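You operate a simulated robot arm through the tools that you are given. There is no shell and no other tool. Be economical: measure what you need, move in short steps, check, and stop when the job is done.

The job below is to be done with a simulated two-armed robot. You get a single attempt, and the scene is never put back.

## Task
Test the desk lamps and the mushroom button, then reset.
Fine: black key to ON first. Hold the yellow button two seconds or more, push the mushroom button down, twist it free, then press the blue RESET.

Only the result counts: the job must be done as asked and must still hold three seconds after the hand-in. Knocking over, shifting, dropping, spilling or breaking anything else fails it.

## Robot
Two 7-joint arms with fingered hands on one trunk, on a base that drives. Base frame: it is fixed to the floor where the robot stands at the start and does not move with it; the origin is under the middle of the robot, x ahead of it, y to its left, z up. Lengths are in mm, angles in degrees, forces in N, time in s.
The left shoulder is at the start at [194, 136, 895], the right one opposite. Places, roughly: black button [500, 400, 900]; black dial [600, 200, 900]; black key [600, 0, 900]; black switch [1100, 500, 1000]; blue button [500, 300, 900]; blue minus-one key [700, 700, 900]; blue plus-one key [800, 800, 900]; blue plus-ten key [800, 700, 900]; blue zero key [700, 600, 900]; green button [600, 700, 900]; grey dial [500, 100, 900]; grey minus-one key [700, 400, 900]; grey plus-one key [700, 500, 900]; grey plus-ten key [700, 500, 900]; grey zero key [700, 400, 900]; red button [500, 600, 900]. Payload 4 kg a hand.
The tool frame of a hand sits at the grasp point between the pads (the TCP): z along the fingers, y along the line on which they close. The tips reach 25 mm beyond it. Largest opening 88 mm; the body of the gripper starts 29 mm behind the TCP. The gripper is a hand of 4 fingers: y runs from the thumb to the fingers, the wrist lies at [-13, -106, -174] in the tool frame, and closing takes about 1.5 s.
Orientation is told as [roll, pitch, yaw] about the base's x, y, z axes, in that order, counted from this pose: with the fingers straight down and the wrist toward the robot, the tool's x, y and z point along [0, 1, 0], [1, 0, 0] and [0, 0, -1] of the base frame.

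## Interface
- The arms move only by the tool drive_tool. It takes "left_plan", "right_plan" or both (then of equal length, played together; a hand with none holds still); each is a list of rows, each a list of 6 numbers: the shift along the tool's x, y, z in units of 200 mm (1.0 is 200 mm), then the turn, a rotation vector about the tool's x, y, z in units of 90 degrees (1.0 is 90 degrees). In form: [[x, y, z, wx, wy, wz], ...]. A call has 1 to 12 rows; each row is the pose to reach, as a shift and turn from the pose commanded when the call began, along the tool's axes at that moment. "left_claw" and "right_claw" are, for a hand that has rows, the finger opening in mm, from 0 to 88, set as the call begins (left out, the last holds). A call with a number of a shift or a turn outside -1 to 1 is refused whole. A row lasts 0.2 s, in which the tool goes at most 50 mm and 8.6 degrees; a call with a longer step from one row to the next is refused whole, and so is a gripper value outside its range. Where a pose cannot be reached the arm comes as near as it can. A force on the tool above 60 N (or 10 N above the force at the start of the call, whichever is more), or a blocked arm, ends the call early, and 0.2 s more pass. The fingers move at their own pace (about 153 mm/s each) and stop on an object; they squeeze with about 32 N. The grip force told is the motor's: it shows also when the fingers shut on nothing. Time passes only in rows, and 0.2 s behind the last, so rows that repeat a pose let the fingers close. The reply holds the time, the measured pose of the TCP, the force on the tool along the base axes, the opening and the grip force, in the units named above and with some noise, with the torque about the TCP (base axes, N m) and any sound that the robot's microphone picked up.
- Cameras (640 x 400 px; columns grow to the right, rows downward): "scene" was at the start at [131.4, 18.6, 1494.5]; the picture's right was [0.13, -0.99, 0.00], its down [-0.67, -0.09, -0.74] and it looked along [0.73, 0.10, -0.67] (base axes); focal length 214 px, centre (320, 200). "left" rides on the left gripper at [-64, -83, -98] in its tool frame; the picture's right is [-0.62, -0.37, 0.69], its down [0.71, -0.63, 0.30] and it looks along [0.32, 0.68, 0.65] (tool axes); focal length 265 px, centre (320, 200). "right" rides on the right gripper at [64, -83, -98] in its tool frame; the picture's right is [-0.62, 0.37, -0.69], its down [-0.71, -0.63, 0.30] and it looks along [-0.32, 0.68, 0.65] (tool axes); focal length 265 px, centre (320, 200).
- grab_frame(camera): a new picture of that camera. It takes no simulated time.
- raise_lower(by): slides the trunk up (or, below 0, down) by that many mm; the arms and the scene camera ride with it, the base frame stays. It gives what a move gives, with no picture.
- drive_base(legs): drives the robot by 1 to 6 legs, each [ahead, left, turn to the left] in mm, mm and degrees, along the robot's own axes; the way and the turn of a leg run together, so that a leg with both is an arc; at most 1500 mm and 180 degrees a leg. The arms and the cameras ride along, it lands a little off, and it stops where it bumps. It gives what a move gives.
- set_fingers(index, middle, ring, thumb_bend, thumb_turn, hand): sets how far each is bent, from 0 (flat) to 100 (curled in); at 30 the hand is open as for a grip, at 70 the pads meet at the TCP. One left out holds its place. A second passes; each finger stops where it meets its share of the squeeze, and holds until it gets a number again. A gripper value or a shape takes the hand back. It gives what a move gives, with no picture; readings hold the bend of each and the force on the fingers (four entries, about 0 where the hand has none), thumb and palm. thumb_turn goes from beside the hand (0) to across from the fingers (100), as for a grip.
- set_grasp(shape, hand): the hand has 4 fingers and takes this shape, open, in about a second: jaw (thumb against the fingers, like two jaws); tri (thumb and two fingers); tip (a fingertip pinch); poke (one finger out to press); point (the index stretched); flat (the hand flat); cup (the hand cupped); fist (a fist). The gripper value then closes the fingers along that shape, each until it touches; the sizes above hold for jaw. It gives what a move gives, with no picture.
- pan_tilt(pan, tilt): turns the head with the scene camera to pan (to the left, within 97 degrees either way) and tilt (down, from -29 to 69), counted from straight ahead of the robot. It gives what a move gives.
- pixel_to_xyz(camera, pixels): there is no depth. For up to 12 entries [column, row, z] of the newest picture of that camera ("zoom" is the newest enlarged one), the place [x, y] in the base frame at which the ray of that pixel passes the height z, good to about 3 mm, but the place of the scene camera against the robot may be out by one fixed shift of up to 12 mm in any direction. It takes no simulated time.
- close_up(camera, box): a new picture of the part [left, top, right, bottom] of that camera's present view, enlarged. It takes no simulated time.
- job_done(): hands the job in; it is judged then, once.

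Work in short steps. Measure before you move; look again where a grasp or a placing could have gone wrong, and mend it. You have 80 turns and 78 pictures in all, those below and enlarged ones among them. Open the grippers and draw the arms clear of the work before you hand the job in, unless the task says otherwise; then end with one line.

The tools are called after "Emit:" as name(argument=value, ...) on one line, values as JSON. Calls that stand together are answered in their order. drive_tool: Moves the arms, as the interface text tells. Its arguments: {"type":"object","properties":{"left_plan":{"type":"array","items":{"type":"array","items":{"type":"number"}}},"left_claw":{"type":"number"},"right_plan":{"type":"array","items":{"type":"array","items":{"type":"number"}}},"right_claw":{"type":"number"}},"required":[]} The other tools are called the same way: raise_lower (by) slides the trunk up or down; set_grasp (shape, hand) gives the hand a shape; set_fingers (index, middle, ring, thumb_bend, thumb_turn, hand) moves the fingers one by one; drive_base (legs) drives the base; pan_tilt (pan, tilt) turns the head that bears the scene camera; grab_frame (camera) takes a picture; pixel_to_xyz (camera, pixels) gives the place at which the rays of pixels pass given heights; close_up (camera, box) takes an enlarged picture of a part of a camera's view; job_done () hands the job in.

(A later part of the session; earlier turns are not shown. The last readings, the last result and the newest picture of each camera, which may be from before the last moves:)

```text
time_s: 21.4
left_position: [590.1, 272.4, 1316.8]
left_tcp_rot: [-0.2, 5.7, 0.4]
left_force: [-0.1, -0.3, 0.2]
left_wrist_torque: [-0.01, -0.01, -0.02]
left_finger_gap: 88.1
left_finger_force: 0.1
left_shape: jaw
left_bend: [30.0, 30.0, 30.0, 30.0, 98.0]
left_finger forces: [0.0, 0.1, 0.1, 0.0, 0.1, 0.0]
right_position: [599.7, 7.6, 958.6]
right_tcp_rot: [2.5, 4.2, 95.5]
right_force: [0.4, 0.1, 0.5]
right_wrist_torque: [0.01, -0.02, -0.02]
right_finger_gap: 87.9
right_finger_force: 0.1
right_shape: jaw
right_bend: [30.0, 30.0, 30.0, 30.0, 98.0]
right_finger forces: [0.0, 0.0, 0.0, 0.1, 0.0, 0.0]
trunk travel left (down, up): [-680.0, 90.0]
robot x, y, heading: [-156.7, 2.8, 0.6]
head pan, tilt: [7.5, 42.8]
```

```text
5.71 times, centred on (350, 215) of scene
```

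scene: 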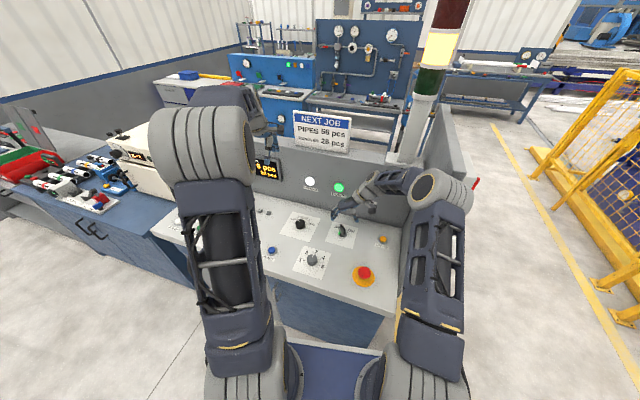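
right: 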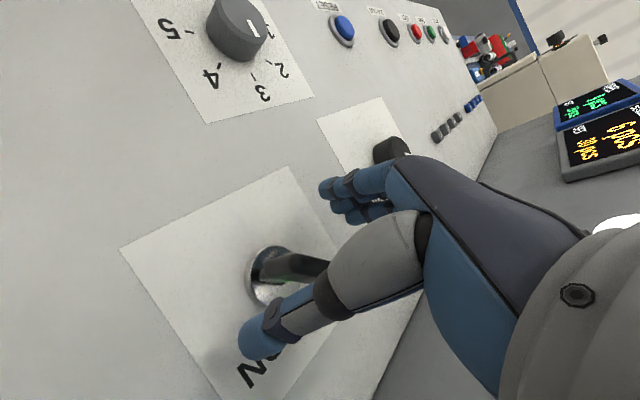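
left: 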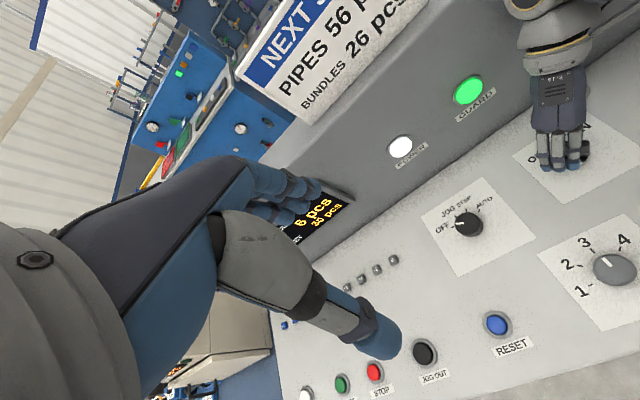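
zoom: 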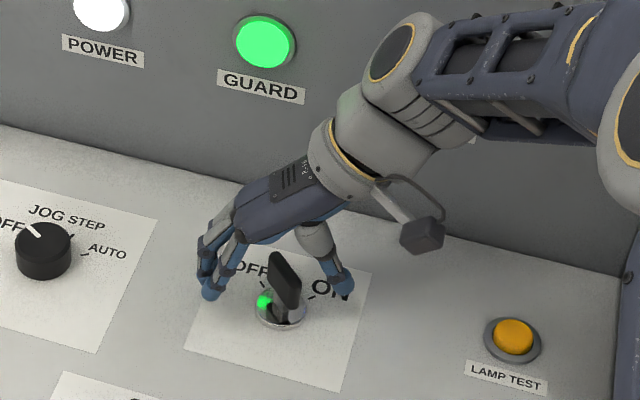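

The pose landed 10 mm off with a 4° pitch. I hold both arms for a second to see whether anything is still moving.

Emit:
drive_tool(right_plan=[[0, 0, 0, 0, 0, 0], [0, 0, 0, 0, 0, 0], [0, 0, 0, 0, 0, 0], [0, 0, 0, 0, 0, 0], [0, 0, 0, 0, 0, 0]], left_plan=[[0, 0, 0, 0, 0, 0], [0, 0, 0, 0, 0, 0], [0, 0, 0, 0, 0, 0], [0, 0, 0, 0, 0, 0], [0, 0, 0, 0, 0, 0]])

```text
time_s: 22.6
left_position: [590.3, 270.8, 1317.1]
left_tcp_rot: [-0.3, 5.7, 0.5]
left_force: [0.2, -0.3, -1.0]
left_wrist_torque: [0.01, 0.0, 0.0]
left_finger_gap: 88.0
left_finger_force: 0.0
left_shape: jaw
left_bend: [30.0, 30.0, 30.0, 30.0, 98.0]
left_finger forces: [0.1, 0.0, 0.0, 0.0, 0.1, 0.1]
right_position: [599.0, 5.8, 958.8]
right_tcp_rot: [2.4, 4.0, 95.7]
right_force: [0.5, 0.0, 0.2]
right_wrist_torque: [-0.01, 0.01, 0.01]
right_finger_gap: 87.9
right_finger_force: 0.1
right_shape: jaw
right_bend: [30.0, 30.0, 30.0, 30.0, 98.0]
right_finger forces: [0.0, 0.0, 0.1, 0.1, 0.0, 0.0]
trunk travel left (down, up): [-680.0, 90.0]
robot x, y, heading: [-153.3, 4.3, 0.4]
head pan, tilt: [7.5, 42.8]
```

Steady now, with a fixed offset. I correct by (9, −6, −13) mm and level the pitch.

Emit:
drive_tool(right_plan=[[-0.02, -0.017, 0.03, 0.013, -0.022, 0], [-0.042, -0.034, 0.065, 0.027, -0.044, 0], [-0.042, -0.034, 0.065, 0.027, -0.044, 0]])

```text
time_s: 23.4
left_position: [589.2, 271.5, 1315.8]
left_tcp_rot: [-0.3, 5.7, 0.4]
left_force: [0.5, 0.5, -0.3]
left_wrist_torque: [-0.02, -0.02, 0.02]
left_finger_gap: 88.0
left_finger_force: 0.1
left_shape: jaw
left_bend: [30.0, 30.0, 30.0, 30.0, 98.0]
left_finger forces: [0.0, 0.0, 0.0, 0.0, 0.1, 0.1]
right_position: [609.4, -0.2, 947.9]
right_tcp_rot: [-1.8, 6.8, 95.6]
right_force: [-0.6, 0.6, -0.8]
right_wrist_torque: [0.0, 0.02, -0.05]
right_finger_gap: 87.7
right_finger_force: 0.1
right_shape: jaw
right_bend: [30.0, 30.0, 30.0, 30.0, 98.0]
right_finger forces: [0.0, 0.0, 0.1, 0.0, 0.1, 0.1]
trunk travel left (down, up): [-680.0, 90.0]
robot x, y, heading: [-156.6, 6.1, 0.8]
head pan, tilt: [7.5, 42.8]
```

Position is good (609, 0, 948); the roll/pitch labels follow the tool's own axes, so I correct the tilt (pitch via tool x, roll via tool y), then close.

Emit:
drive_tool(right_plan=[[0, 0, 0, -0.04, 0.01, 0], [0, 0, 0, -0.076, 0.02, 0], [0, 0, 0, -0.076, 0.02, 0]])

Emit:
drive_tool(right_plan=[[0, 0, 0, 0, 0, 0], [0, 0, 0, 0, 0, 0], [0, 0, 0, 0, 0, 0], [0, 0, 0, 0, 0, 0], [0, 0, 0, 0, 0, 0], [0, 0, 0, 0, 0, 0], [0, 0, 0, 0, 0, 0], [0, 0, 0, 0, 0, 0]], right_claw=0)

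Emit:
close_up(camera="scene", box=[310, 190, 380, 250])

Emit:
grab_frame(camera="right")

```text
time_s: 24.2
left_position: [583.4, 285.9, 1319.4]
left_tcp_rot: [-0.4, 5.6, 1.0]
left_force: [0.2, 0.3, 0.1]
left_wrist_torque: [0.01, 0.01, 0.03]
left_finger_gap: 88.3
left_finger_force: 0.0
left_shape: jaw
left_bend: [30.0, 30.0, 30.0, 30.0, 98.0]
left_finger forces: [0.0, 0.0, 0.0, 0.0, 0.0, 0.1]
right_position: [606.6, 13.4, 948.6]
right_tcp_rot: [0.0, -0.2, 96.0]
right_force: [-0.3, -0.3, 0.4]
right_wrist_torque: [0.02, -0.02, -0.02]
right_finger_gap: 87.7
right_finger_force: 0.0
right_shape: jaw
right_bend: [30.0, 30.0, 30.0, 30.0, 98.0]
right_finger forces: [0.1, 0.1, 0.0, 0.1, 0.0, 0.0]
trunk travel left (down, up): [-680.0, 90.0]
robot x, y, heading: [-153.0, 10.0, 0.9]
head pan, tilt: [7.5, 42.8]
```

```text
time_s: 26.0
left_position: [584.3, 285.0, 1317.9]
left_tcp_rot: [-0.3, 5.6, 1.0]
left_force: [-0.4, 0.5, -1.2]
left_wrist_torque: [-0.06, -0.07, 0.03]
left_finger_gap: 88.2
left_finger_force: 0.0
left_shape: jaw
left_bend: [30.0, 30.0, 30.0, 30.0, 98.0]
left_finger forces: [0.0, 0.0, 0.1, 0.0, 0.1, 0.0]
right_position: [606.7, 13.3, 947.6]
right_tcp_rot: [0.2, -0.2, 96.0]
right_force: [3.3, -4.6, 4.2]
right_wrist_torque: [-0.1, -0.03, 0.1]
right_finger_gap: 8.6
right_finger_force: 32.0
right_shape: jaw
right_bend: [70.0, 70.0, 70.0, 73.0, 100.0]
right_finger forces: [12.8, 10.0, 5.6, 0.0, 28.2, 0.1]
trunk travel left (down, up): [-680.0, 90.0]
robot x, y, heading: [-155.5, 11.8, 1.0]
head pan, tilt: [7.5, 42.8]
```

```text
6.67 times, centred on (345, 220) of scene
```

zoom: 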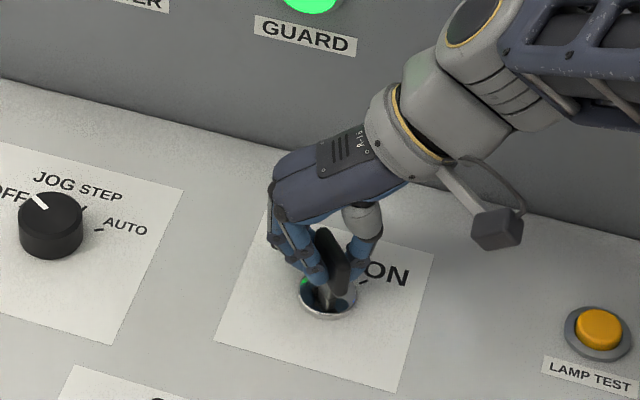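

```text
41 pictures are left
```

right: 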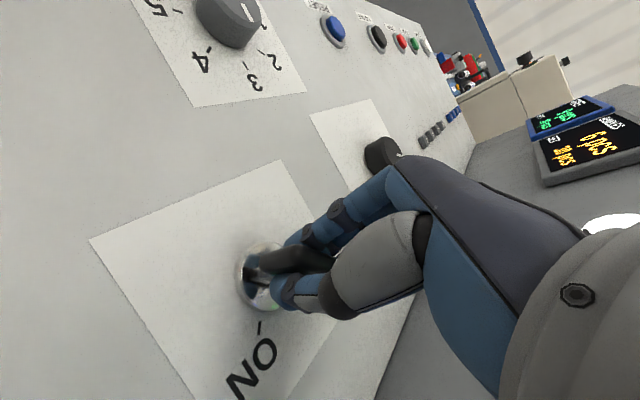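

The fingers and thumb now hold the bow (gap 8.6, all three fingers loaded). I turn clockwise 50° about the key axis.

Emit:
drive_tool(right_plan=[[-0.006, 0.001, 0, 0, 0, 0.08], [-0.013, 0.001, 0, 0, 0, 0.16], [-0.02, 0, 0, 0, 0, 0.24], [-0.028, -0.002, 0, 0, 0, 0.32], [-0.036, -0.006, 0, 0, 0, 0.4], [-0.043, -0.01, 0, 0, 0, 0.48], [-0.05, -0.015, 0, 0, 0, 0.56]])

Emit:
close_up(camera="scene", box=[310, 190, 380, 250])

Emit:
grab_frame(camera="right")

```text
time_s: 26.8
left_position: [588.1, 287.1, 1315.2]
left_tcp_rot: [-0.3, 5.8, 0.9]
left_force: [0.4, 0.8, 0.1]
left_wrist_torque: [-0.04, -0.01, -0.02]
left_finger_gap: 87.9
left_finger_force: 0.1
left_shape: jaw
left_bend: [30.0, 30.0, 30.0, 30.0, 98.0]
left_finger forces: [0.0, 0.0, 0.1, 0.0, 0.1, 0.1]
right_position: [606.6, 23.7, 929.5]
right_tcp_rot: [0.9, 0.1, 78.8]
right_force: [15.5, -47.1, 28.7]
right_wrist_torque: [-0.6, 0.23, 0.21]
right_finger_gap: 11.5
right_finger_force: 32.3
right_shape: jaw
right_bend: [70.0, 70.0, 70.0, 77.0, 100.0]
right_finger forces: [0.4, 2.1, 0.8, 0.0, 62.7, 0.0]
trunk travel left (down, up): [-680.0, 90.0]
robot x, y, heading: [-155.9, 13.8, 0.9]
head pan, tilt: [7.5, 42.8]
stopped in row 3 (right hand): the force on the tool passed its limit (the readings are from after the stop); the commanded pose is now the measured one
```

```text
6.67 times, centred on (345, 220) of scene
```

zoom: 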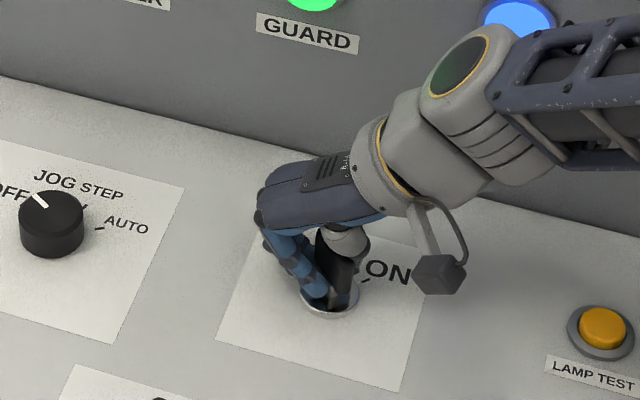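

```text
39 pictures are left
```

right: 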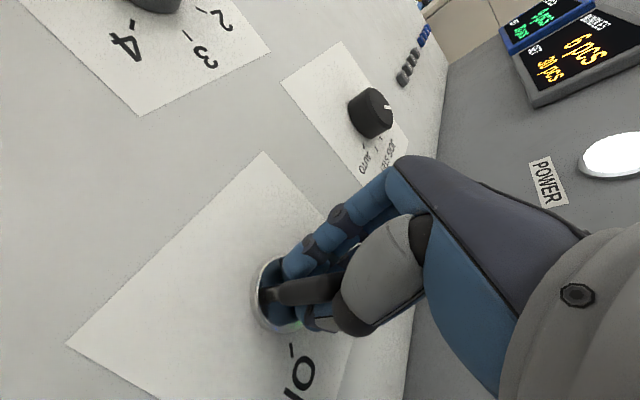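

Contact of the arm with the console side is disturbing the motion; the thumb pushes with 60 N. I release and lift, so I can reposition the base back and to the left.

Emit:
drive_tool(right_plan=[[0, 0, 0, 0, 0, 0], [0, 0, 0, 0, 0, 0], [0, 0, 0, 0, 0, 0], [0, 0, 0, 0, 0, 0]], right_claw=88)

Emit:
drive_tool(right_plan=[[0, 0, -0.15, 0, 0, 0], [0, 0, -0.35, 0, 0, 0], [0, 0, -0.55, 0, 0, 0], [0, 0, -0.75, 0, 0, 0], [0, 0, -0.95, 0, 0, 0], [0, 0, -0.95, 0, 0, 0]])

Emit:
grab_frame(camera="scene")

```text
time_s: 27.8
left_position: [587.8, 285.2, 1316.4]
left_tcp_rot: [-0.4, 5.7, 0.8]
left_force: [0.2, 0.3, 0.2]
left_wrist_torque: [0.0, -0.02, -0.03]
left_finger_gap: 88.3
left_finger_force: 0.0
left_shape: jaw
left_bend: [30.0, 30.0, 30.0, 30.0, 98.0]
left_finger forces: [0.0, 0.1, 0.0, 0.1, 0.0, 0.0]
right_position: [601.8, 27.0, 929.6]
right_tcp_rot: [1.7, -0.3, 79.3]
right_force: [0.2, 0.1, 0.7]
right_wrist_torque: [0.01, 0.0, 0.03]
right_finger_gap: 88.1
right_finger_force: 0.0
right_shape: jaw
right_bend: [30.0, 30.0, 30.0, 30.0, 98.0]
right_finger forces: [0.0, 0.0, 0.1, 0.0, 0.0, 0.0]
trunk travel left (down, up): [-680.0, 90.0]
robot x, y, heading: [-154.4, 10.8, 0.8]
head pan, tilt: [7.5, 42.8]
```

```text
time_s: 29.2
left_position: [597.5, 281.9, 1313.1]
left_tcp_rot: [-0.2, 6.2, 0.9]
left_force: [0.4, 0.4, 0.2]
left_wrist_torque: [-0.02, -0.01, 0.01]
left_finger_gap: 88.2
left_finger_force: 0.1
left_shape: jaw
left_bend: [30.0, 30.0, 30.0, 30.0, 98.0]
left_finger forces: [0.0, 0.1, 0.0, 0.1, 0.0, 0.1]
right_position: [618.2, 19.7, 1116.5]
right_tcp_rot: [1.7, -0.1, 78.8]
right_force: [0.2, -0.3, 0.6]
right_wrist_torque: [0.01, 0.03, -0.03]
right_finger_gap: 87.9
right_finger_force: 0.1
right_shape: jaw
right_bend: [30.0, 30.0, 30.0, 30.0, 98.0]
right_finger forces: [0.0, 0.0, 0.0, 0.1, 0.1, 0.0]
trunk travel left (down, up): [-680.0, 90.0]
robot x, y, heading: [-153.1, 10.3, 0.9]
head pan, tilt: [7.5, 42.8]
```

```text
38 pictures are left
```

scene: 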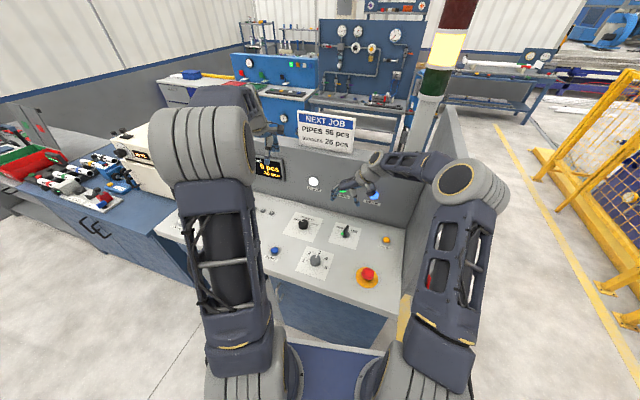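

Right arm's elbow hangs over the console's side wall. I raise the hand another 120 mm and then drive back 60 and left 140.

Emit:
drive_tool(right_plan=[[-0.0, 0, -0.2, 0, 0, 0], [0, 0, -0.4, 0, 0, 0], [0, 0, -0.6, 0, 0, 0], [0, 0, -0.6, 0, 0, 0]], left_plan=[[0, 0, -0.1, 0, 0, 0], [0, -0.1, -0.2, 0, 0, 0], [0, -0.3, -0.3, 0, 0, 0], [0, -0.5, -0.3, 0, 0, 0]])

Emit:
drive_base(legs=[[-60, 0, 0], [0, 140, -1]])

Emit:
grab_frame(camera="scene")

```text
time_s: 30.2
left_position: [503.9, 277.3, 1381.6]
left_tcp_rot: [0.0, 6.1, 1.0]
left_force: [-1.0, -0.3, 0.6]
left_wrist_torque: [0.0, 0.01, -0.01]
left_finger_gap: 87.9
left_finger_force: 0.1
left_shape: jaw
left_bend: [30.0, 30.0, 30.0, 30.0, 98.0]
left_finger forces: [0.1, 0.1, 0.1, 0.1, 0.0, 0.0]
right_position: [620.8, 12.2, 1237.3]
right_tcp_rot: [1.8, -0.3, 78.5]
right_force: [-0.2, 0.0, 0.6]
right_wrist_torque: [0.02, 0.03, -0.01]
right_finger_gap: 88.0
right_finger_force: 0.0
right_shape: jaw
right_bend: [30.0, 30.0, 30.0, 30.0, 98.0]
right_finger forces: [0.0, 0.1, 0.1, 0.0, 0.0, 0.1]
trunk travel left (down, up): [-680.0, 90.0]
robot x, y, heading: [-152.0, 12.4, 0.7]
head pan, tilt: [7.5, 42.8]
```

```text
time_s: 32.1
left_position: [446.7, 404.9, 1381.0]
left_tcp_rot: [-0.1, 6.1, 0.0]
left_force: [0.3, 0.1, 0.1]
left_wrist_torque: [-0.02, 0.0, 0.0]
left_finger_gap: 87.9
left_finger_force: 0.1
left_shape: jaw
left_bend: [30.0, 30.0, 30.0, 30.0, 98.0]
left_finger forces: [0.0, 0.0, 0.1, 0.0, 0.1, 0.0]
right_position: [559.6, 138.1, 1236.6]
right_tcp_rot: [1.8, -0.4, 77.7]
right_force: [-0.5, 0.2, 0.4]
right_wrist_torque: [-0.01, 0.03, 0.01]
right_finger_gap: 88.0
right_finger_force: 0.0
right_shape: jaw
right_bend: [30.0, 30.0, 30.0, 30.0, 98.0]
right_finger forces: [0.0, 0.1, 0.0, 0.1, 0.0, 0.0]
trunk travel left (down, up): [-680.0, 90.0]
robot x, y, heading: [-215.2, 149.2, -0.1]
head pan, tilt: [7.5, 42.8]
```

```text
37 pictures are left
```

scene: 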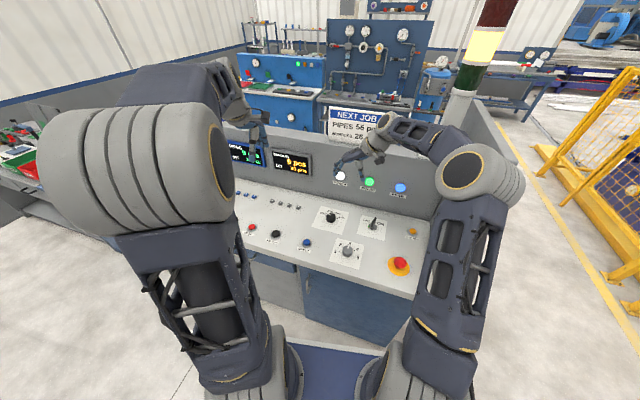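

Base is at (−215, 149). I check the key angle now.

Emit:
close_up(camera="scene", box=[340, 200, 420, 250])

```text
8.00 times, centred on (380, 225) of scene
```

zoom: 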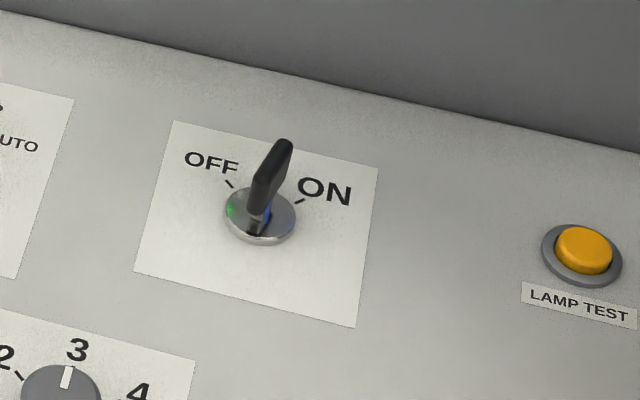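

The key is now about midway (pointing nearly straight ahead). I bring the right hand over it, yaw ≈84, z≈1037.

Emit:
drive_tool(right_plan=[[-0.08, -0.12, 0.1, 0, -0.01, -0.03], [-0.16, -0.25, 0.25, 0, -0.02, -0.067], [-0.24, -0.38, 0.4, 0, -0.02, -0.067], [-0.32, -0.5, 0.55, 0, -0.02, -0.067], [-0.387, -0.618, 0.7, 0, -0.02, -0.067], [-0.387, -0.618, 0.85, 0, -0.02, -0.067], [-0.387, -0.618, 1.0, 0, -0.02, -0.067], [-0.387, -0.618, 1.0, 0, -0.02, -0.067]], right_claw=88)

Emit:
grab_frame(camera="right")

Emit:
grab_frame(camera="scene")

```text
time_s: 33.9
left_position: [446.6, 404.3, 1383.3]
left_tcp_rot: [0.1, 6.0, -0.1]
left_force: [0.1, 0.1, 0.4]
left_wrist_torque: [0.01, 0.01, 0.01]
left_finger_gap: 88.2
left_finger_force: 0.1
left_shape: jaw
left_bend: [30.0, 30.0, 30.0, 30.0, 98.0]
left_finger forces: [0.0, 0.0, 0.1, 0.1, 0.1, 0.0]
right_position: [601.6, 2.3, 1034.5]
right_tcp_rot: [0.0, -0.4, 83.7]
right_force: [0.2, -0.3, 0.0]
right_wrist_torque: [0.02, 0.02, 0.04]
right_finger_gap: 88.2
right_finger_force: 0.0
right_shape: jaw
right_bend: [30.0, 30.0, 30.0, 30.0, 98.0]
right_finger forces: [0.1, 0.0, 0.0, 0.0, 0.0, 0.0]
trunk travel left (down, up): [-680.0, 90.0]
robot x, y, heading: [-215.8, 147.9, -0.2]
head pan, tilt: [7.5, 42.8]
```

```text
35 pictures are left
```

right: 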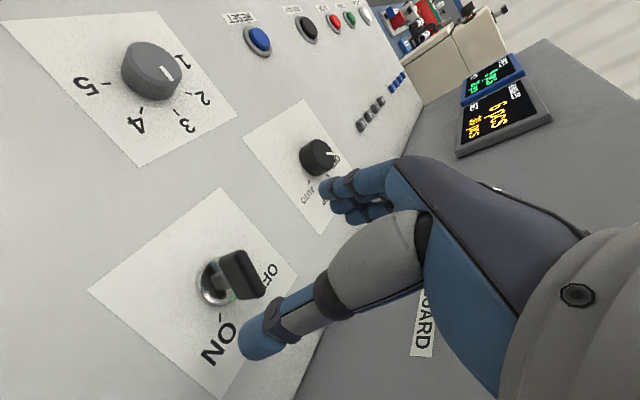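

```text
34 pictures are left
```

scene: 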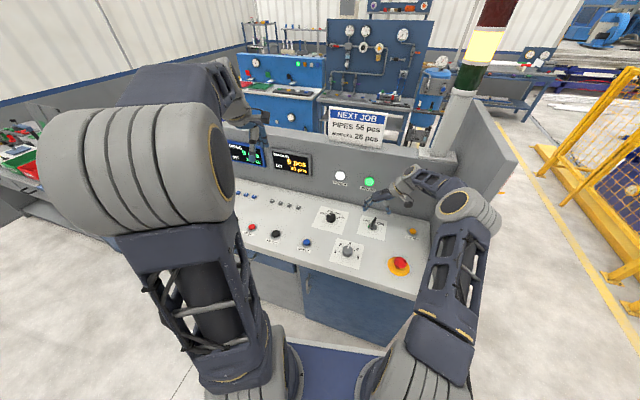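

Tracking is clean. I measure the bow ends at z≈945: (228,252) and (262,286).

Emit:
close_up(camera="right", box=[160, 210, 320, 330])

Emit:
pixel_to_xyz(camera="right", pixels=[[236, 250, 945], [265, 285, 945], [250, 268, 945], [215, 282, 890], [180, 335, 890], [258, 40, 890]])

```text
3.33 times, centred on (240, 270) of right
```

zoom: 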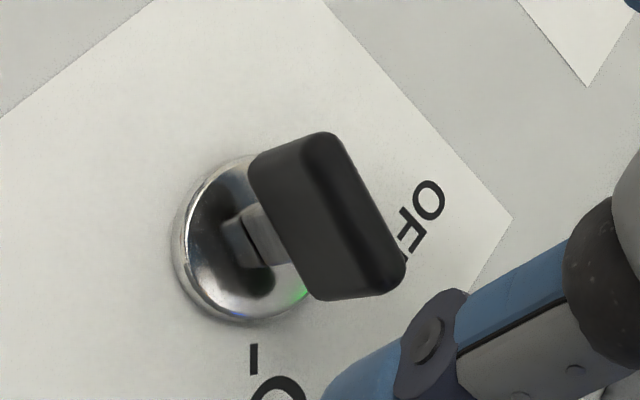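

```text
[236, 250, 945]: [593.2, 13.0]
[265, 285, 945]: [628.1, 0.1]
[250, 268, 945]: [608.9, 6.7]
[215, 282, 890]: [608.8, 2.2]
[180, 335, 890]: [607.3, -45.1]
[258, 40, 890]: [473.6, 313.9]
```

Bow now points at about −25°, with ON at about −50°. I line up at yaw 66 and descend to TCP (610, 2, 944).

Emit:
drive_tool(right_plan=[[-0.042, 0.005, 0, 0, 0, 0.07], [-0.042, 0.005, 0.05, 0, 0, 0.14], [-0.042, 0.005, 0.15, 0, 0, 0.197], [-0.042, 0.005, 0.25, 0, 0, 0.197], [-0.042, 0.005, 0.35, 0, 0, 0.197], [-0.042, 0.005, 0.45, 0, 0, 0.197], [-0.042, 0.005, 0.45, 0, 0, 0.197]])

Emit:
drive_tool(right_plan=[[0, 0, 0, 0, 0, 0], [0, 0, 0, 0, 0, 0], [0, 0, 0, 0, 0, 0], [0, 0, 0, 0, 0, 0], [0, 0, 0, 0, 0, 0], [0, 0, 0, 0, 0, 0], [0, 0, 0, 0, 0, 0]], right_claw=0)

Emit:
grab_frame(camera="right")

```text
time_s: 35.5
left_position: [447.5, 405.0, 1382.0]
left_tcp_rot: [0.1, 6.2, -0.1]
left_force: [0.9, 0.7, 0.3]
left_wrist_torque: [0.02, -0.01, 0.03]
left_finger_gap: 87.9
left_finger_force: 0.0
left_shape: jaw
left_bend: [30.0, 30.0, 30.0, 30.0, 98.0]
left_finger forces: [0.0, 0.0, 0.0, 0.0, 0.1, 0.0]
right_position: [611.0, 3.0, 944.1]
right_tcp_rot: [0.1, -0.4, 66.0]
right_force: [0.0, -0.4, 0.8]
right_wrist_torque: [0.02, -0.01, 0.01]
right_finger_gap: 87.5
right_finger_force: 0.0
right_shape: jaw
right_bend: [30.0, 30.0, 30.0, 30.0, 98.0]
right_finger forces: [0.0, 0.0, 0.0, 0.1, 0.0, 0.1]
trunk travel left (down, up): [-680.0, 90.0]
robot x, y, heading: [-215.9, 150.1, -0.0]
head pan, tilt: [7.5, 42.8]
```

```text
time_s: 37.1
left_position: [447.6, 403.8, 1383.0]
left_tcp_rot: [0.0, 6.2, -0.1]
left_force: [0.0, 1.1, 0.6]
left_wrist_torque: [0.02, 0.04, 0.06]
left_finger_gap: 88.1
left_finger_force: 0.0
left_shape: jaw
left_bend: [30.0, 30.0, 30.0, 30.0, 98.0]
left_finger forces: [0.0, 0.0, 0.2, 0.0, 0.1, 0.0]
right_position: [609.9, 3.7, 944.8]
right_tcp_rot: [0.2, -0.4, 66.0]
right_force: [3.7, -0.7, -3.4]
right_wrist_torque: [-0.01, -0.04, 0.07]
right_finger_gap: 4.9
right_finger_force: 31.5
right_shape: jaw
right_bend: [70.0, 70.0, 70.0, 74.0, 100.0]
right_finger forces: [16.7, 8.7, 4.3, 0.1, 28.7, 0.1]
trunk travel left (down, up): [-680.0, 90.0]
robot x, y, heading: [-213.7, 148.7, 0.2]
head pan, tilt: [7.5, 42.8]
```

```text
32 pictures are left
```

right: 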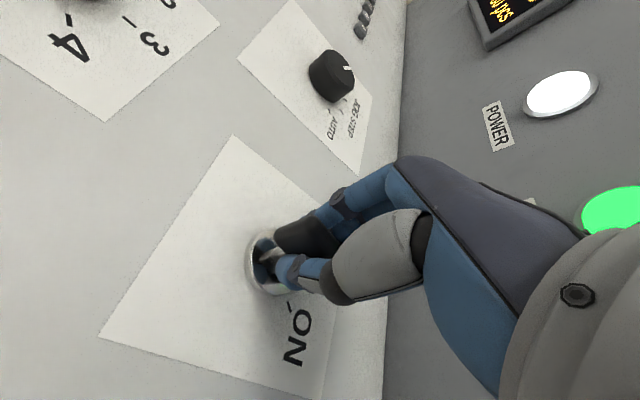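

Gripped with all fingers loaded. I turn clockwise 33° (to yaw ≈33).

Emit:
drive_tool(right_plan=[[0, 0, 0, 0, 0, 0.07], [0, 0, 0, 0, 0, 0.14], [0, 0, 0, 0, 0, 0.21], [0, 0, 0, 0, 0, 0.28], [0, 0, 0, 0, 0, 0.34], [0, 0, 0, 0, 0, 0.38]])

Emit:
grab_frame(camera="right")

Emit:
close_up(camera="scene", box=[340, 190, 420, 250])

```text
time_s: 38.5
left_position: [447.7, 404.4, 1383.3]
left_tcp_rot: [0.0, 6.1, -0.1]
left_force: [0.0, 0.8, 0.0]
left_wrist_torque: [0.02, 0.03, 0.01]
left_finger_gap: 87.9
left_finger_force: 0.1
left_shape: jaw
left_bend: [30.0, 30.0, 30.0, 30.0, 98.0]
left_finger forces: [0.0, 0.0, 0.0, 0.0, 0.0, 0.1]
right_position: [611.4, 3.1, 945.0]
right_tcp_rot: [0.2, -0.3, 31.6]
right_force: [10.0, -4.4, -4.4]
right_wrist_torque: [-0.08, -0.2, 0.12]
right_finger_gap: 4.6
right_finger_force: 32.0
right_shape: jaw
right_bend: [70.0, 70.0, 70.0, 74.0, 100.0]
right_finger forces: [16.9, 11.7, 7.7, 0.0, 28.1, 0.0]
trunk travel left (down, up): [-680.0, 90.0]
robot x, y, heading: [-213.9, 147.1, -0.1]
head pan, tilt: [7.5, 42.8]
```

```text
31 pictures are left
```

right: 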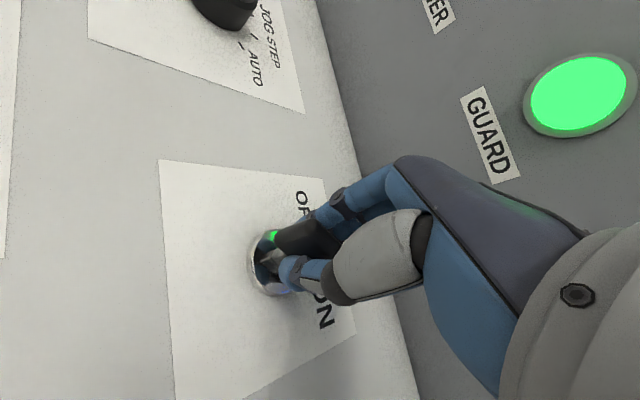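

```text
6.67 times, centred on (380, 220) of scene
```

zoom: 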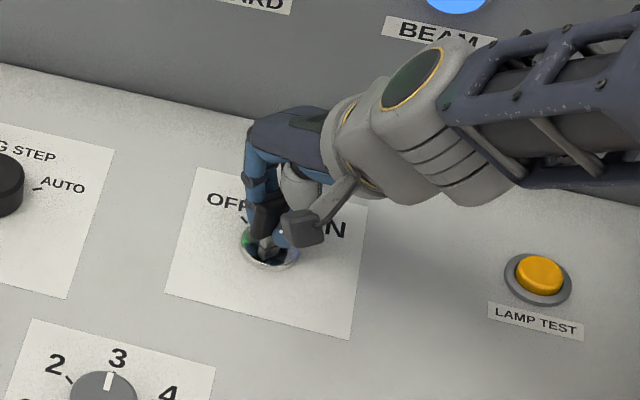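

The key followed to yaw ≈32. I turn another 7° against the stop, then open and lift to check.

Emit:
drive_tool(right_plan=[[0, 0, 0, 0, 0, 0.04], [0, 0, 0, 0, 0, 0.08], [0, 0, 0, 0, 0, 0.08]])

Emit:
drive_tool(right_plan=[[0, 0, 0, 0, 0, -0.04], [0, 0, 0, 0, 0, -0.04], [0, 0, 0, 0, 0, -0.04], [0, 0, 0, 0, 0, -0.04], [0, 0, -0.15, 0, 0, -0.04], [0, 0, -0.35, 0, 0, -0.04], [0, 0, -0.5, 0, 0, -0.04]], right_claw=88)

Emit:
grab_frame(camera="right")

Emit:
close_up(camera="scene", box=[340, 190, 420, 250])

```text
time_s: 39.3
left_position: [446.6, 404.6, 1381.9]
left_tcp_rot: [0.0, 6.1, -0.1]
left_force: [-0.2, -1.3, 0.1]
left_wrist_torque: [0.0, 0.03, 0.01]
left_finger_gap: 88.1
left_finger_force: 0.2
left_shape: jaw
left_bend: [30.0, 30.0, 30.0, 30.0, 98.0]
left_finger forces: [0.0, 0.0, 0.1, 0.1, 0.1, 0.1]
right_position: [611.3, 4.2, 944.3]
right_tcp_rot: [0.4, -0.4, 24.6]
right_force: [8.8, -6.2, -0.2]
right_wrist_torque: [-0.12, -0.25, 0.14]
right_finger_gap: 4.5
right_finger_force: 31.3
right_shape: jaw
right_bend: [70.0, 70.0, 70.0, 74.0, 100.0]
right_finger forces: [15.5, 13.1, 8.2, 0.1, 29.7, 0.0]
trunk travel left (down, up): [-680.0, 90.0]
robot x, y, heading: [-215.2, 147.9, -0.2]
head pan, tilt: [7.5, 42.8]
```

```text
time_s: 40.9
left_position: [446.7, 404.3, 1381.9]
left_tcp_rot: [0.0, 6.1, -0.1]
left_force: [-0.9, 0.4, -0.4]
left_wrist_torque: [-0.04, 0.03, 0.01]
left_finger_gap: 88.1
left_finger_force: 0.1
left_shape: jaw
left_bend: [30.0, 30.0, 30.0, 30.0, 98.0]
left_finger forces: [0.1, 0.0, 0.0, 0.0, 0.0, 0.0]
right_position: [608.9, 2.4, 1043.2]
right_tcp_rot: [0.2, -0.2, 28.1]
right_force: [0.8, 0.3, -0.5]
right_wrist_torque: [-0.01, -0.02, -0.02]
right_finger_gap: 87.8
right_finger_force: 0.1
right_shape: jaw
right_bend: [30.0, 30.0, 30.0, 30.0, 98.0]
right_finger forces: [0.0, 0.1, 0.0, 0.1, 0.0, 0.1]
trunk travel left (down, up): [-680.0, 90.0]
robot x, y, heading: [-217.2, 150.8, 0.1]
head pan, tilt: [7.5, 42.8]
```

```text
29 pictures are left
```

right: 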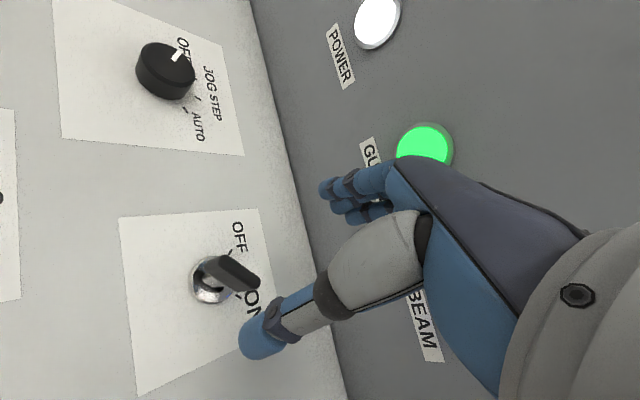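

```text
6.67 times, centred on (380, 220) of scene
```

zoom: 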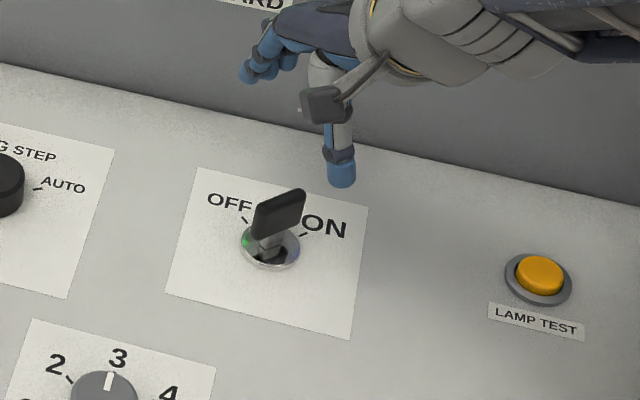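

The bow now looks aligned with the ON tick. I verify with a close-up from the right camera.

Emit:
close_up(camera="right", box=[140, 220, 300, 340])

```text
3.33 times, centred on (220, 280) of right
```

zoom: 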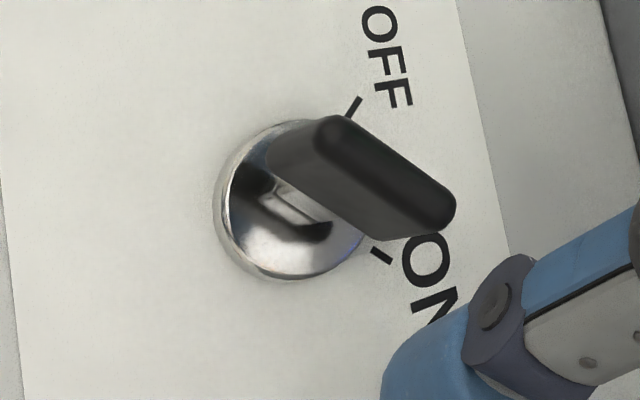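

The blade slot and bow are parallel to the ON tick: key ON. Next I move the right hand over toward the yellow button, yaw ≈0, and set the poke shape.

Emit:
drive_tool(right_plan=[[-0.05, -0.03, -0.15, 0, 0, 0.05], [-0.2, -0.14, -0.15, 0, 0, 0.11], [-0.37, -0.25, -0.15, 0, 0, 0.18], [-0.54, -0.37, -0.15, 0, 0, 0.25], [-0.715, -0.49, -0.15, 0, 0, 0.31], [-0.715, -0.49, -0.15, 0, 0, 0.31]])

Emit:
set_grasp(hand="right", shape="poke")

Emit:
grab_frame(camera="right")

Emit:
grab_frame(camera="scene")

```text
time_s: 42.3
left_position: [447.6, 403.6, 1382.2]
left_tcp_rot: [-0.1, 6.1, -0.1]
left_force: [-0.1, -0.6, -0.2]
left_wrist_torque: [0.0, 0.0, 0.02]
left_finger_gap: 87.7
left_finger_force: 0.0
left_shape: jaw
left_bend: [30.0, 30.0, 30.0, 30.0, 98.0]
left_finger forces: [0.0, 0.0, 0.0, 0.0, 0.0, 0.0]
right_position: [591.4, -171.2, 1072.5]
right_tcp_rot: [0.4, 0.0, 0.2]
right_force: [-0.2, 0.0, 0.5]
right_wrist_torque: [-0.01, 0.0, 0.03]
right_finger_gap: 87.7
right_finger_force: 0.1
right_shape: jaw
right_bend: [30.0, 30.0, 30.0, 30.0, 98.0]
right_finger forces: [0.0, 0.0, 0.0, 0.0, 0.1, 0.0]
trunk travel left (down, up): [-680.0, 90.0]
robot x, y, heading: [-214.2, 151.0, -0.3]
head pan, tilt: [7.5, 42.8]
```

```text
time_s: 43.2
left_position: [447.4, 405.7, 1382.2]
left_tcp_rot: [0.0, 6.0, 0.0]
left_force: [0.1, -0.1, -0.2]
left_wrist_torque: [0.01, -0.02, -0.02]
left_finger_gap: 87.9
left_finger_force: 0.1
left_shape: jaw
left_bend: [30.0, 30.0, 30.0, 30.0, 98.0]
left_finger forces: [0.0, 0.0, 0.0, 0.0, 0.0, 0.1]
right_position: [592.0, -170.8, 1072.5]
right_tcp_rot: [0.4, -0.2, 0.3]
right_force: [0.6, 0.3, -0.2]
right_wrist_torque: [0.02, -0.01, -0.02]
right_finger_gap: 0.0
right_finger_force: 0.1
right_shape: poke
right_bend: [70.0, 70.0, 99.0, 100.0, 100.0]
right_finger forces: [0.0, 0.0, 0.0, 0.1, 0.0, 0.0]
trunk travel left (down, up): [-680.0, 90.0]
robot x, y, heading: [-215.2, 149.6, -0.3]
head pan, tilt: [7.5, 42.8]
```

```text
26 pictures are left
```

right: 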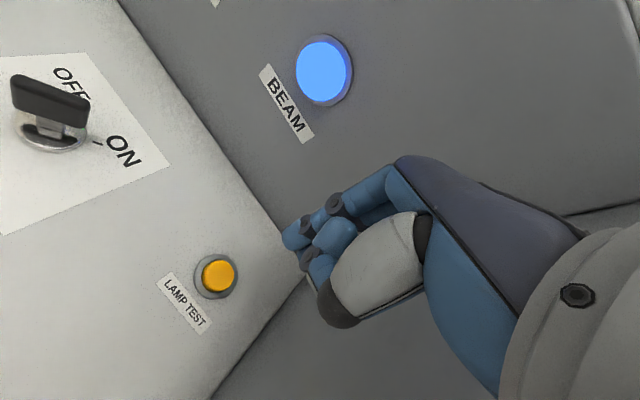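

```text
25 pictures are left
```

scene: 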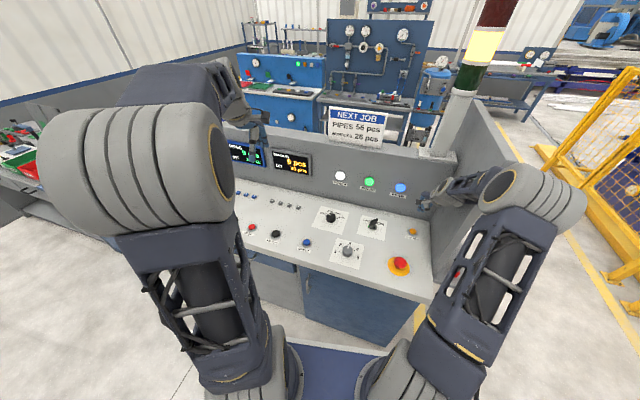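

Index and middle fingertips now stand out at the TCP. I triangulate the yellow button from this view at (219,273).

Emit:
pixel_to_xyz(camera="right", pixels=[[219, 273, 880], [219, 273, 890], [219, 273, 900], [219, 273, 910], [219, 273, 920], [52, 135, 890]])

Emit:
close_up(camera="scene", box=[380, 160, 460, 250])

Emit:
pixel_to_xyz(camera="scene", pixels=[[412, 231.5, 890], [412, 231.5, 900], [412, 231.5, 910]])

```text
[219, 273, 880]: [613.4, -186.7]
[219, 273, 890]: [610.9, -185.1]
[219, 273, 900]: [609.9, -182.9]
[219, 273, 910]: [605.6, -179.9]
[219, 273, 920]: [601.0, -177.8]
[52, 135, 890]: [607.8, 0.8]
```

```text
4.44 times, centred on (420, 205) of scene
```

zoom: 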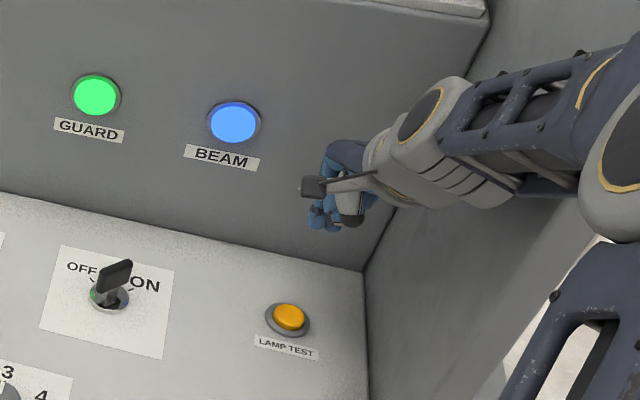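

```text
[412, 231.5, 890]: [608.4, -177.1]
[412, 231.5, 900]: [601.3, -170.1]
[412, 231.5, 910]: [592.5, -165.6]
```

Button centre ≈ (607, −181, 897). I move over it and descend to z=960, then look.

Emit:
drive_tool(right_plan=[[-0.028, 0.038, 0.1, 0, 0, 0], [-0.055, 0.075, 0.25, 0, 0, 0], [-0.055, 0.075, 0.4, 0, 0, 0], [-0.055, 0.075, 0.55, 0, 0, 0], [-0.055, 0.075, 0.55, 0, 0, 0]])

Emit:
grab_frame(camera="right")

Emit:
close_up(camera="scene", box=[380, 190, 440, 250])

```text
time_s: 44.4
left_position: [447.2, 403.7, 1381.3]
left_tcp_rot: [0.0, 6.1, -0.2]
left_force: [0.7, -0.1, -0.1]
left_wrist_torque: [0.0, 0.0, 0.0]
left_finger_gap: 88.0
left_finger_force: 0.1
left_shape: jaw
left_bend: [30.0, 30.0, 30.0, 30.0, 98.0]
left_finger forces: [0.1, 0.0, 0.0, 0.0, 0.0, 0.0]
right_position: [609.9, -179.4, 962.3]
right_tcp_rot: [0.3, -0.1, 0.3]
right_force: [0.3, 0.1, 0.0]
right_wrist_torque: [0.01, 0.0, 0.03]
right_finger_gap: 0.0
right_finger_force: 0.1
right_shape: poke
right_bend: [70.0, 70.0, 99.0, 100.0, 100.0]
right_finger forces: [0.1, 0.0, 0.1, 0.0, 0.0, 0.1]
trunk travel left (down, up): [-680.0, 90.0]
robot x, y, heading: [-217.5, 147.2, -0.0]
head pan, tilt: [7.5, 42.8]
```

```text
23 pictures are left
```

right: 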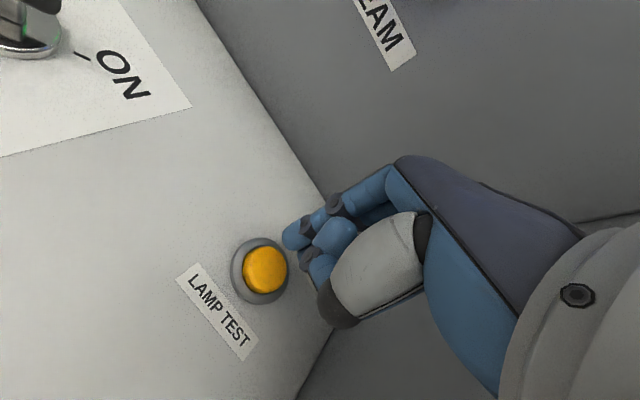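

```text
6.67 times, centred on (410, 220) of scene
```

zoom: 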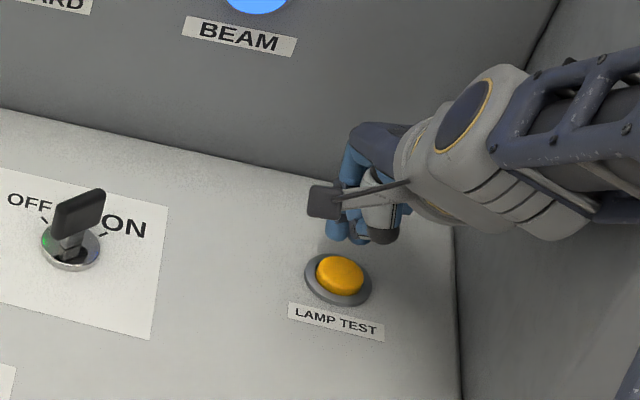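

Tips project near (295,240), with the button at (265,268): I shift 8 mm to −y and go down slowly to contact.

Emit:
drive_tool(right_plan=[[-0.04, -0.006, 0.05, 0, 0, 0], [-0.04, -0.006, 0.12, 0, 0, 0], [-0.04, -0.006, 0.15, 0, 0, 0], [-0.04, -0.006, 0.165, 0, 0, 0], [-0.04, -0.006, 0.18, 0, 0, 0], [-0.04, -0.006, 0.19, 0, 0, 0], [-0.04, -0.006, 0.2, 0, 0, 0]])

Emit:
grab_frame(camera="right")

```text
time_s: 46.0
left_position: [444.8, 408.0, 1382.9]
left_tcp_rot: [-0.2, 6.0, -0.1]
left_force: [-0.4, -0.6, 0.8]
left_wrist_torque: [0.01, 0.0, 0.01]
left_finger_gap: 88.0
left_finger_force: 0.1
left_shape: jaw
left_bend: [30.0, 30.0, 30.0, 30.0, 98.0]
left_finger forces: [0.0, 0.0, 0.0, 0.1, 0.0, 0.0]
right_position: [609.9, -176.7, 931.9]
right_tcp_rot: [0.3, -1.0, 0.9]
right_force: [-0.7, 4.1, 23.4]
right_wrist_torque: [-0.18, 0.08, 0.0]
right_finger_gap: 0.2
right_finger_force: 0.0
right_shape: poke
right_bend: [70.0, 70.0, 99.0, 100.0, 100.0]
right_finger forces: [0.1, 23.0, 0.0, 0.0, 0.0, 0.0]
trunk travel left (down, up): [-680.0, 90.0]
robot x, y, heading: [-212.9, 146.9, 0.0]
head pan, tilt: [7.5, 42.8]
heard: click
```

```text
21 pictures are left
```

right: 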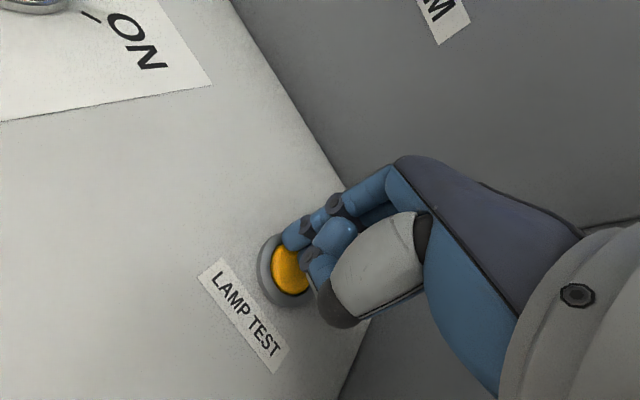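

Click heard, with 23 N on the middle fingertip. I hold it, slightly deeper, for over 2 s.

Emit:
drive_tool(right_plan=[[0, 0, 0.01, 0, 0, 0], [0, 0, 0.015, 0, 0, 0], [0, 0, 0.015, 0, 0, 0], [0, 0, 0.015, 0, 0, 0], [0, 0, 0.015, 0, 0, 0], [0, 0, 0.015, 0, 0, 0], [0, 0, 0.015, 0, 0, 0], [0, 0, 0.015, 0, 0, 0], [0, 0, 0.015, 0, 0, 0], [0, 0, 0.015, 0, 0, 0], [0, 0, 0.015, 0, 0, 0], [0, 0, 0.015, 0, 0, 0]])

Emit:
grab_frame(camera="scene")

Emit:
drive_tool(right_plan=[[0, 0, 0, 0, 0, 0], [0, 0, 0, 0, 0, 0], [0, 0, 0, 0, 0, 0], [0, 0, 0, 0, 0, 0], [0, 0, 0, 0, 0, 0], [0, 0, 0, 0, 0, 0]])

```text
time_s: 48.6
left_position: [443.0, 407.7, 1382.1]
left_tcp_rot: [-0.2, 5.9, -0.1]
left_force: [0.2, -0.2, 0.4]
left_wrist_torque: [-0.01, -0.01, -0.02]
left_finger_gap: 87.8
left_finger_force: 0.1
left_shape: jaw
left_bend: [30.0, 30.0, 30.0, 30.0, 98.0]
left_finger forces: [0.0, 0.0, 0.0, 0.0, 0.0, 0.0]
right_position: [611.8, -176.8, 930.5]
right_tcp_rot: [0.2, -1.1, 1.0]
right_force: [11.3, 1.0, 32.1]
right_wrist_torque: [-0.33, -0.11, 0.1]
right_finger_gap: 0.1
right_finger_force: 0.1
right_shape: poke
right_bend: [70.0, 70.0, 99.0, 100.0, 100.0]
right_finger forces: [0.9, 31.6, 0.0, 0.0, 0.0, 0.0]
trunk travel left (down, up): [-680.0, 90.0]
robot x, y, heading: [-213.3, 150.2, 0.0]
head pan, tilt: [7.5, 42.8]
```

```text
20 pictures are left
```

scene: 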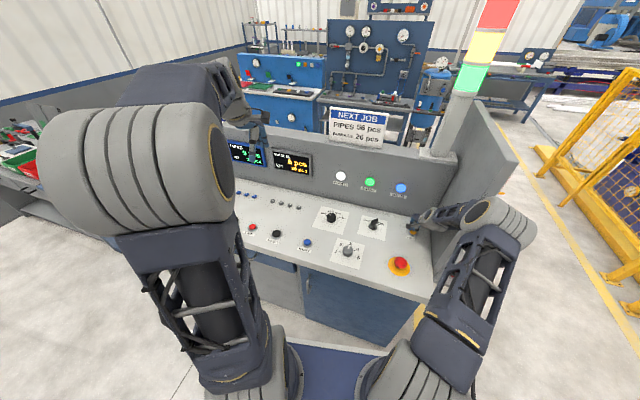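

```text
time_s: 50.0
left_position: [445.0, 407.9, 1381.4]
left_tcp_rot: [-0.3, 6.0, -0.1]
left_force: [0.1, 0.0, -0.1]
left_wrist_torque: [-0.02, 0.01, 0.01]
left_finger_gap: 87.9
left_finger_force: 0.0
left_shape: jaw
left_bend: [30.0, 30.0, 30.0, 30.0, 98.0]
left_finger forces: [0.1, 0.0, 0.0, 0.0, 0.0, 0.1]
right_position: [610.2, -176.4, 928.8]
right_tcp_rot: [0.3, -1.2, 1.0]
right_force: [11.3, -0.2, 32.1]
right_wrist_torque: [-0.34, -0.07, 0.11]
right_finger_gap: 0.0
right_finger_force: 0.0
right_shape: poke
right_bend: [70.0, 70.0, 99.0, 100.0, 100.0]
right_finger forces: [1.4, 31.2, 0.0, 0.0, 0.0, 0.0]
trunk travel left (down, up): [-680.0, 90.0]
robot x, y, heading: [-213.4, 151.5, -0.1]
head pan, tilt: [7.5, 42.8]
```

All tower lamps are lit, and the button has been held about 4 s. I lift off and move above the mushroom (≈(408, −93)).

Emit:
drive_tool(right_plan=[[0, 0, -0.2, 0, 0, 0], [0, 0, -0.4, 0, 0, 0], [0, 0, -0.6, 0, 0, 0], [0.05, -0.15, -0.75, 0, 0, 0], [0.13, -0.35, -0.8, 0, 0, 0], [0.21, -0.55, -0.8, 0, 0, 0], [0.3, -0.75, -0.8, 0, 0, 0], [0.38, -0.92, -0.8, 0, 0, 0], [0.415, -1.0, -0.8, 0, 0, 0], [0.415, -1.0, -0.7, 0, 0, 0], [0.415, -1.0, -0.7, 0, 0, 0]])

Emit:
grab_frame(camera="right")

Emit:
grab_frame(camera="scene")

```text
time_s: 52.4
left_position: [446.1, 404.4, 1381.6]
left_tcp_rot: [0.0, 6.1, -0.1]
left_force: [-0.5, 0.8, 0.0]
left_wrist_torque: [-0.01, -0.06, 0.0]
left_finger_gap: 88.4
left_finger_force: 0.1
left_shape: jaw
left_bend: [30.0, 30.0, 30.0, 30.0, 98.0]
left_finger forces: [0.0, 0.1, 0.0, 0.0, 0.1, 0.1]
right_position: [403.8, -103.8, 1059.3]
right_tcp_rot: [0.4, 0.0, 0.3]
right_force: [-0.3, -0.4, -1.0]
right_wrist_torque: [-0.02, 0.01, -0.02]
right_finger_gap: 0.0
right_finger_force: 0.0
right_shape: poke
right_bend: [70.0, 70.0, 99.0, 100.0, 100.0]
right_finger forces: [0.1, 0.0, 0.1, 0.0, 0.1, 0.0]
trunk travel left (down, up): [-680.0, 90.0]
robot x, y, heading: [-211.0, 153.2, 0.2]
head pan, tilt: [7.5, 42.8]
```

```text
19 pictures are left
```

right: 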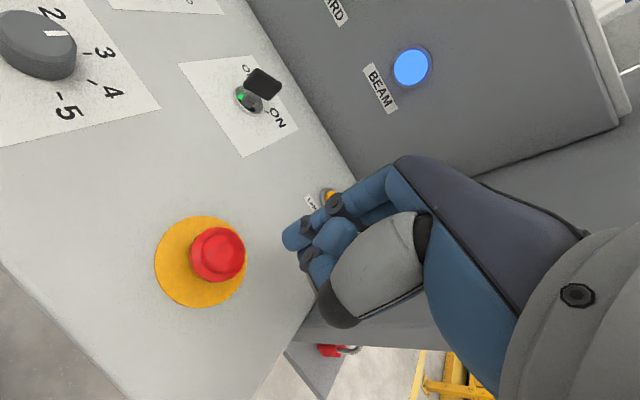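

```text
18 pictures are left
```

scene: 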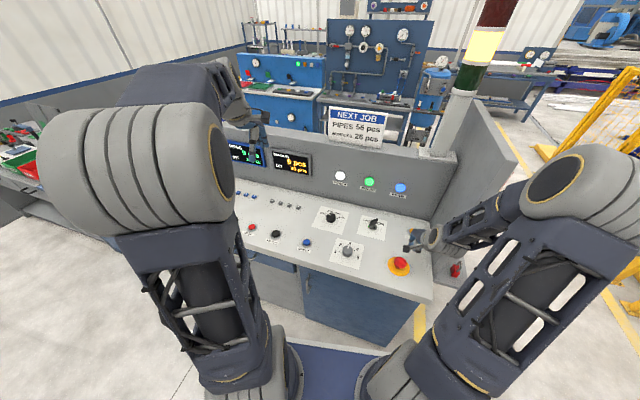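

I compute the mushroom position: plate centre (201,261) on the panel, red top (221,253).

Emit:
pixel_to_xyz(camera="right", pixels=[[201, 261, 880], [201, 261, 890], [221, 252, 910], [221, 252, 920], [221, 252, 930], [221, 252, 940]])

Emit:
pixel_to_xyz(camera="scene", pixels=[[399, 267, 880], [399, 267, 890], [400, 261, 910], [400, 261, 920], [400, 261, 930]])

```text
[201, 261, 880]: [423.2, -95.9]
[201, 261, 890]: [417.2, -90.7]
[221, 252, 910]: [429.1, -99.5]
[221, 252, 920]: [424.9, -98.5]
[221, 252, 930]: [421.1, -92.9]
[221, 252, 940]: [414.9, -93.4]
```

```text
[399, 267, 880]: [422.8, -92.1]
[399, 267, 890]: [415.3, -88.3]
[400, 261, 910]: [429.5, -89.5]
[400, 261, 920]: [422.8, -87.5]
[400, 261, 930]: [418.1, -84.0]
```

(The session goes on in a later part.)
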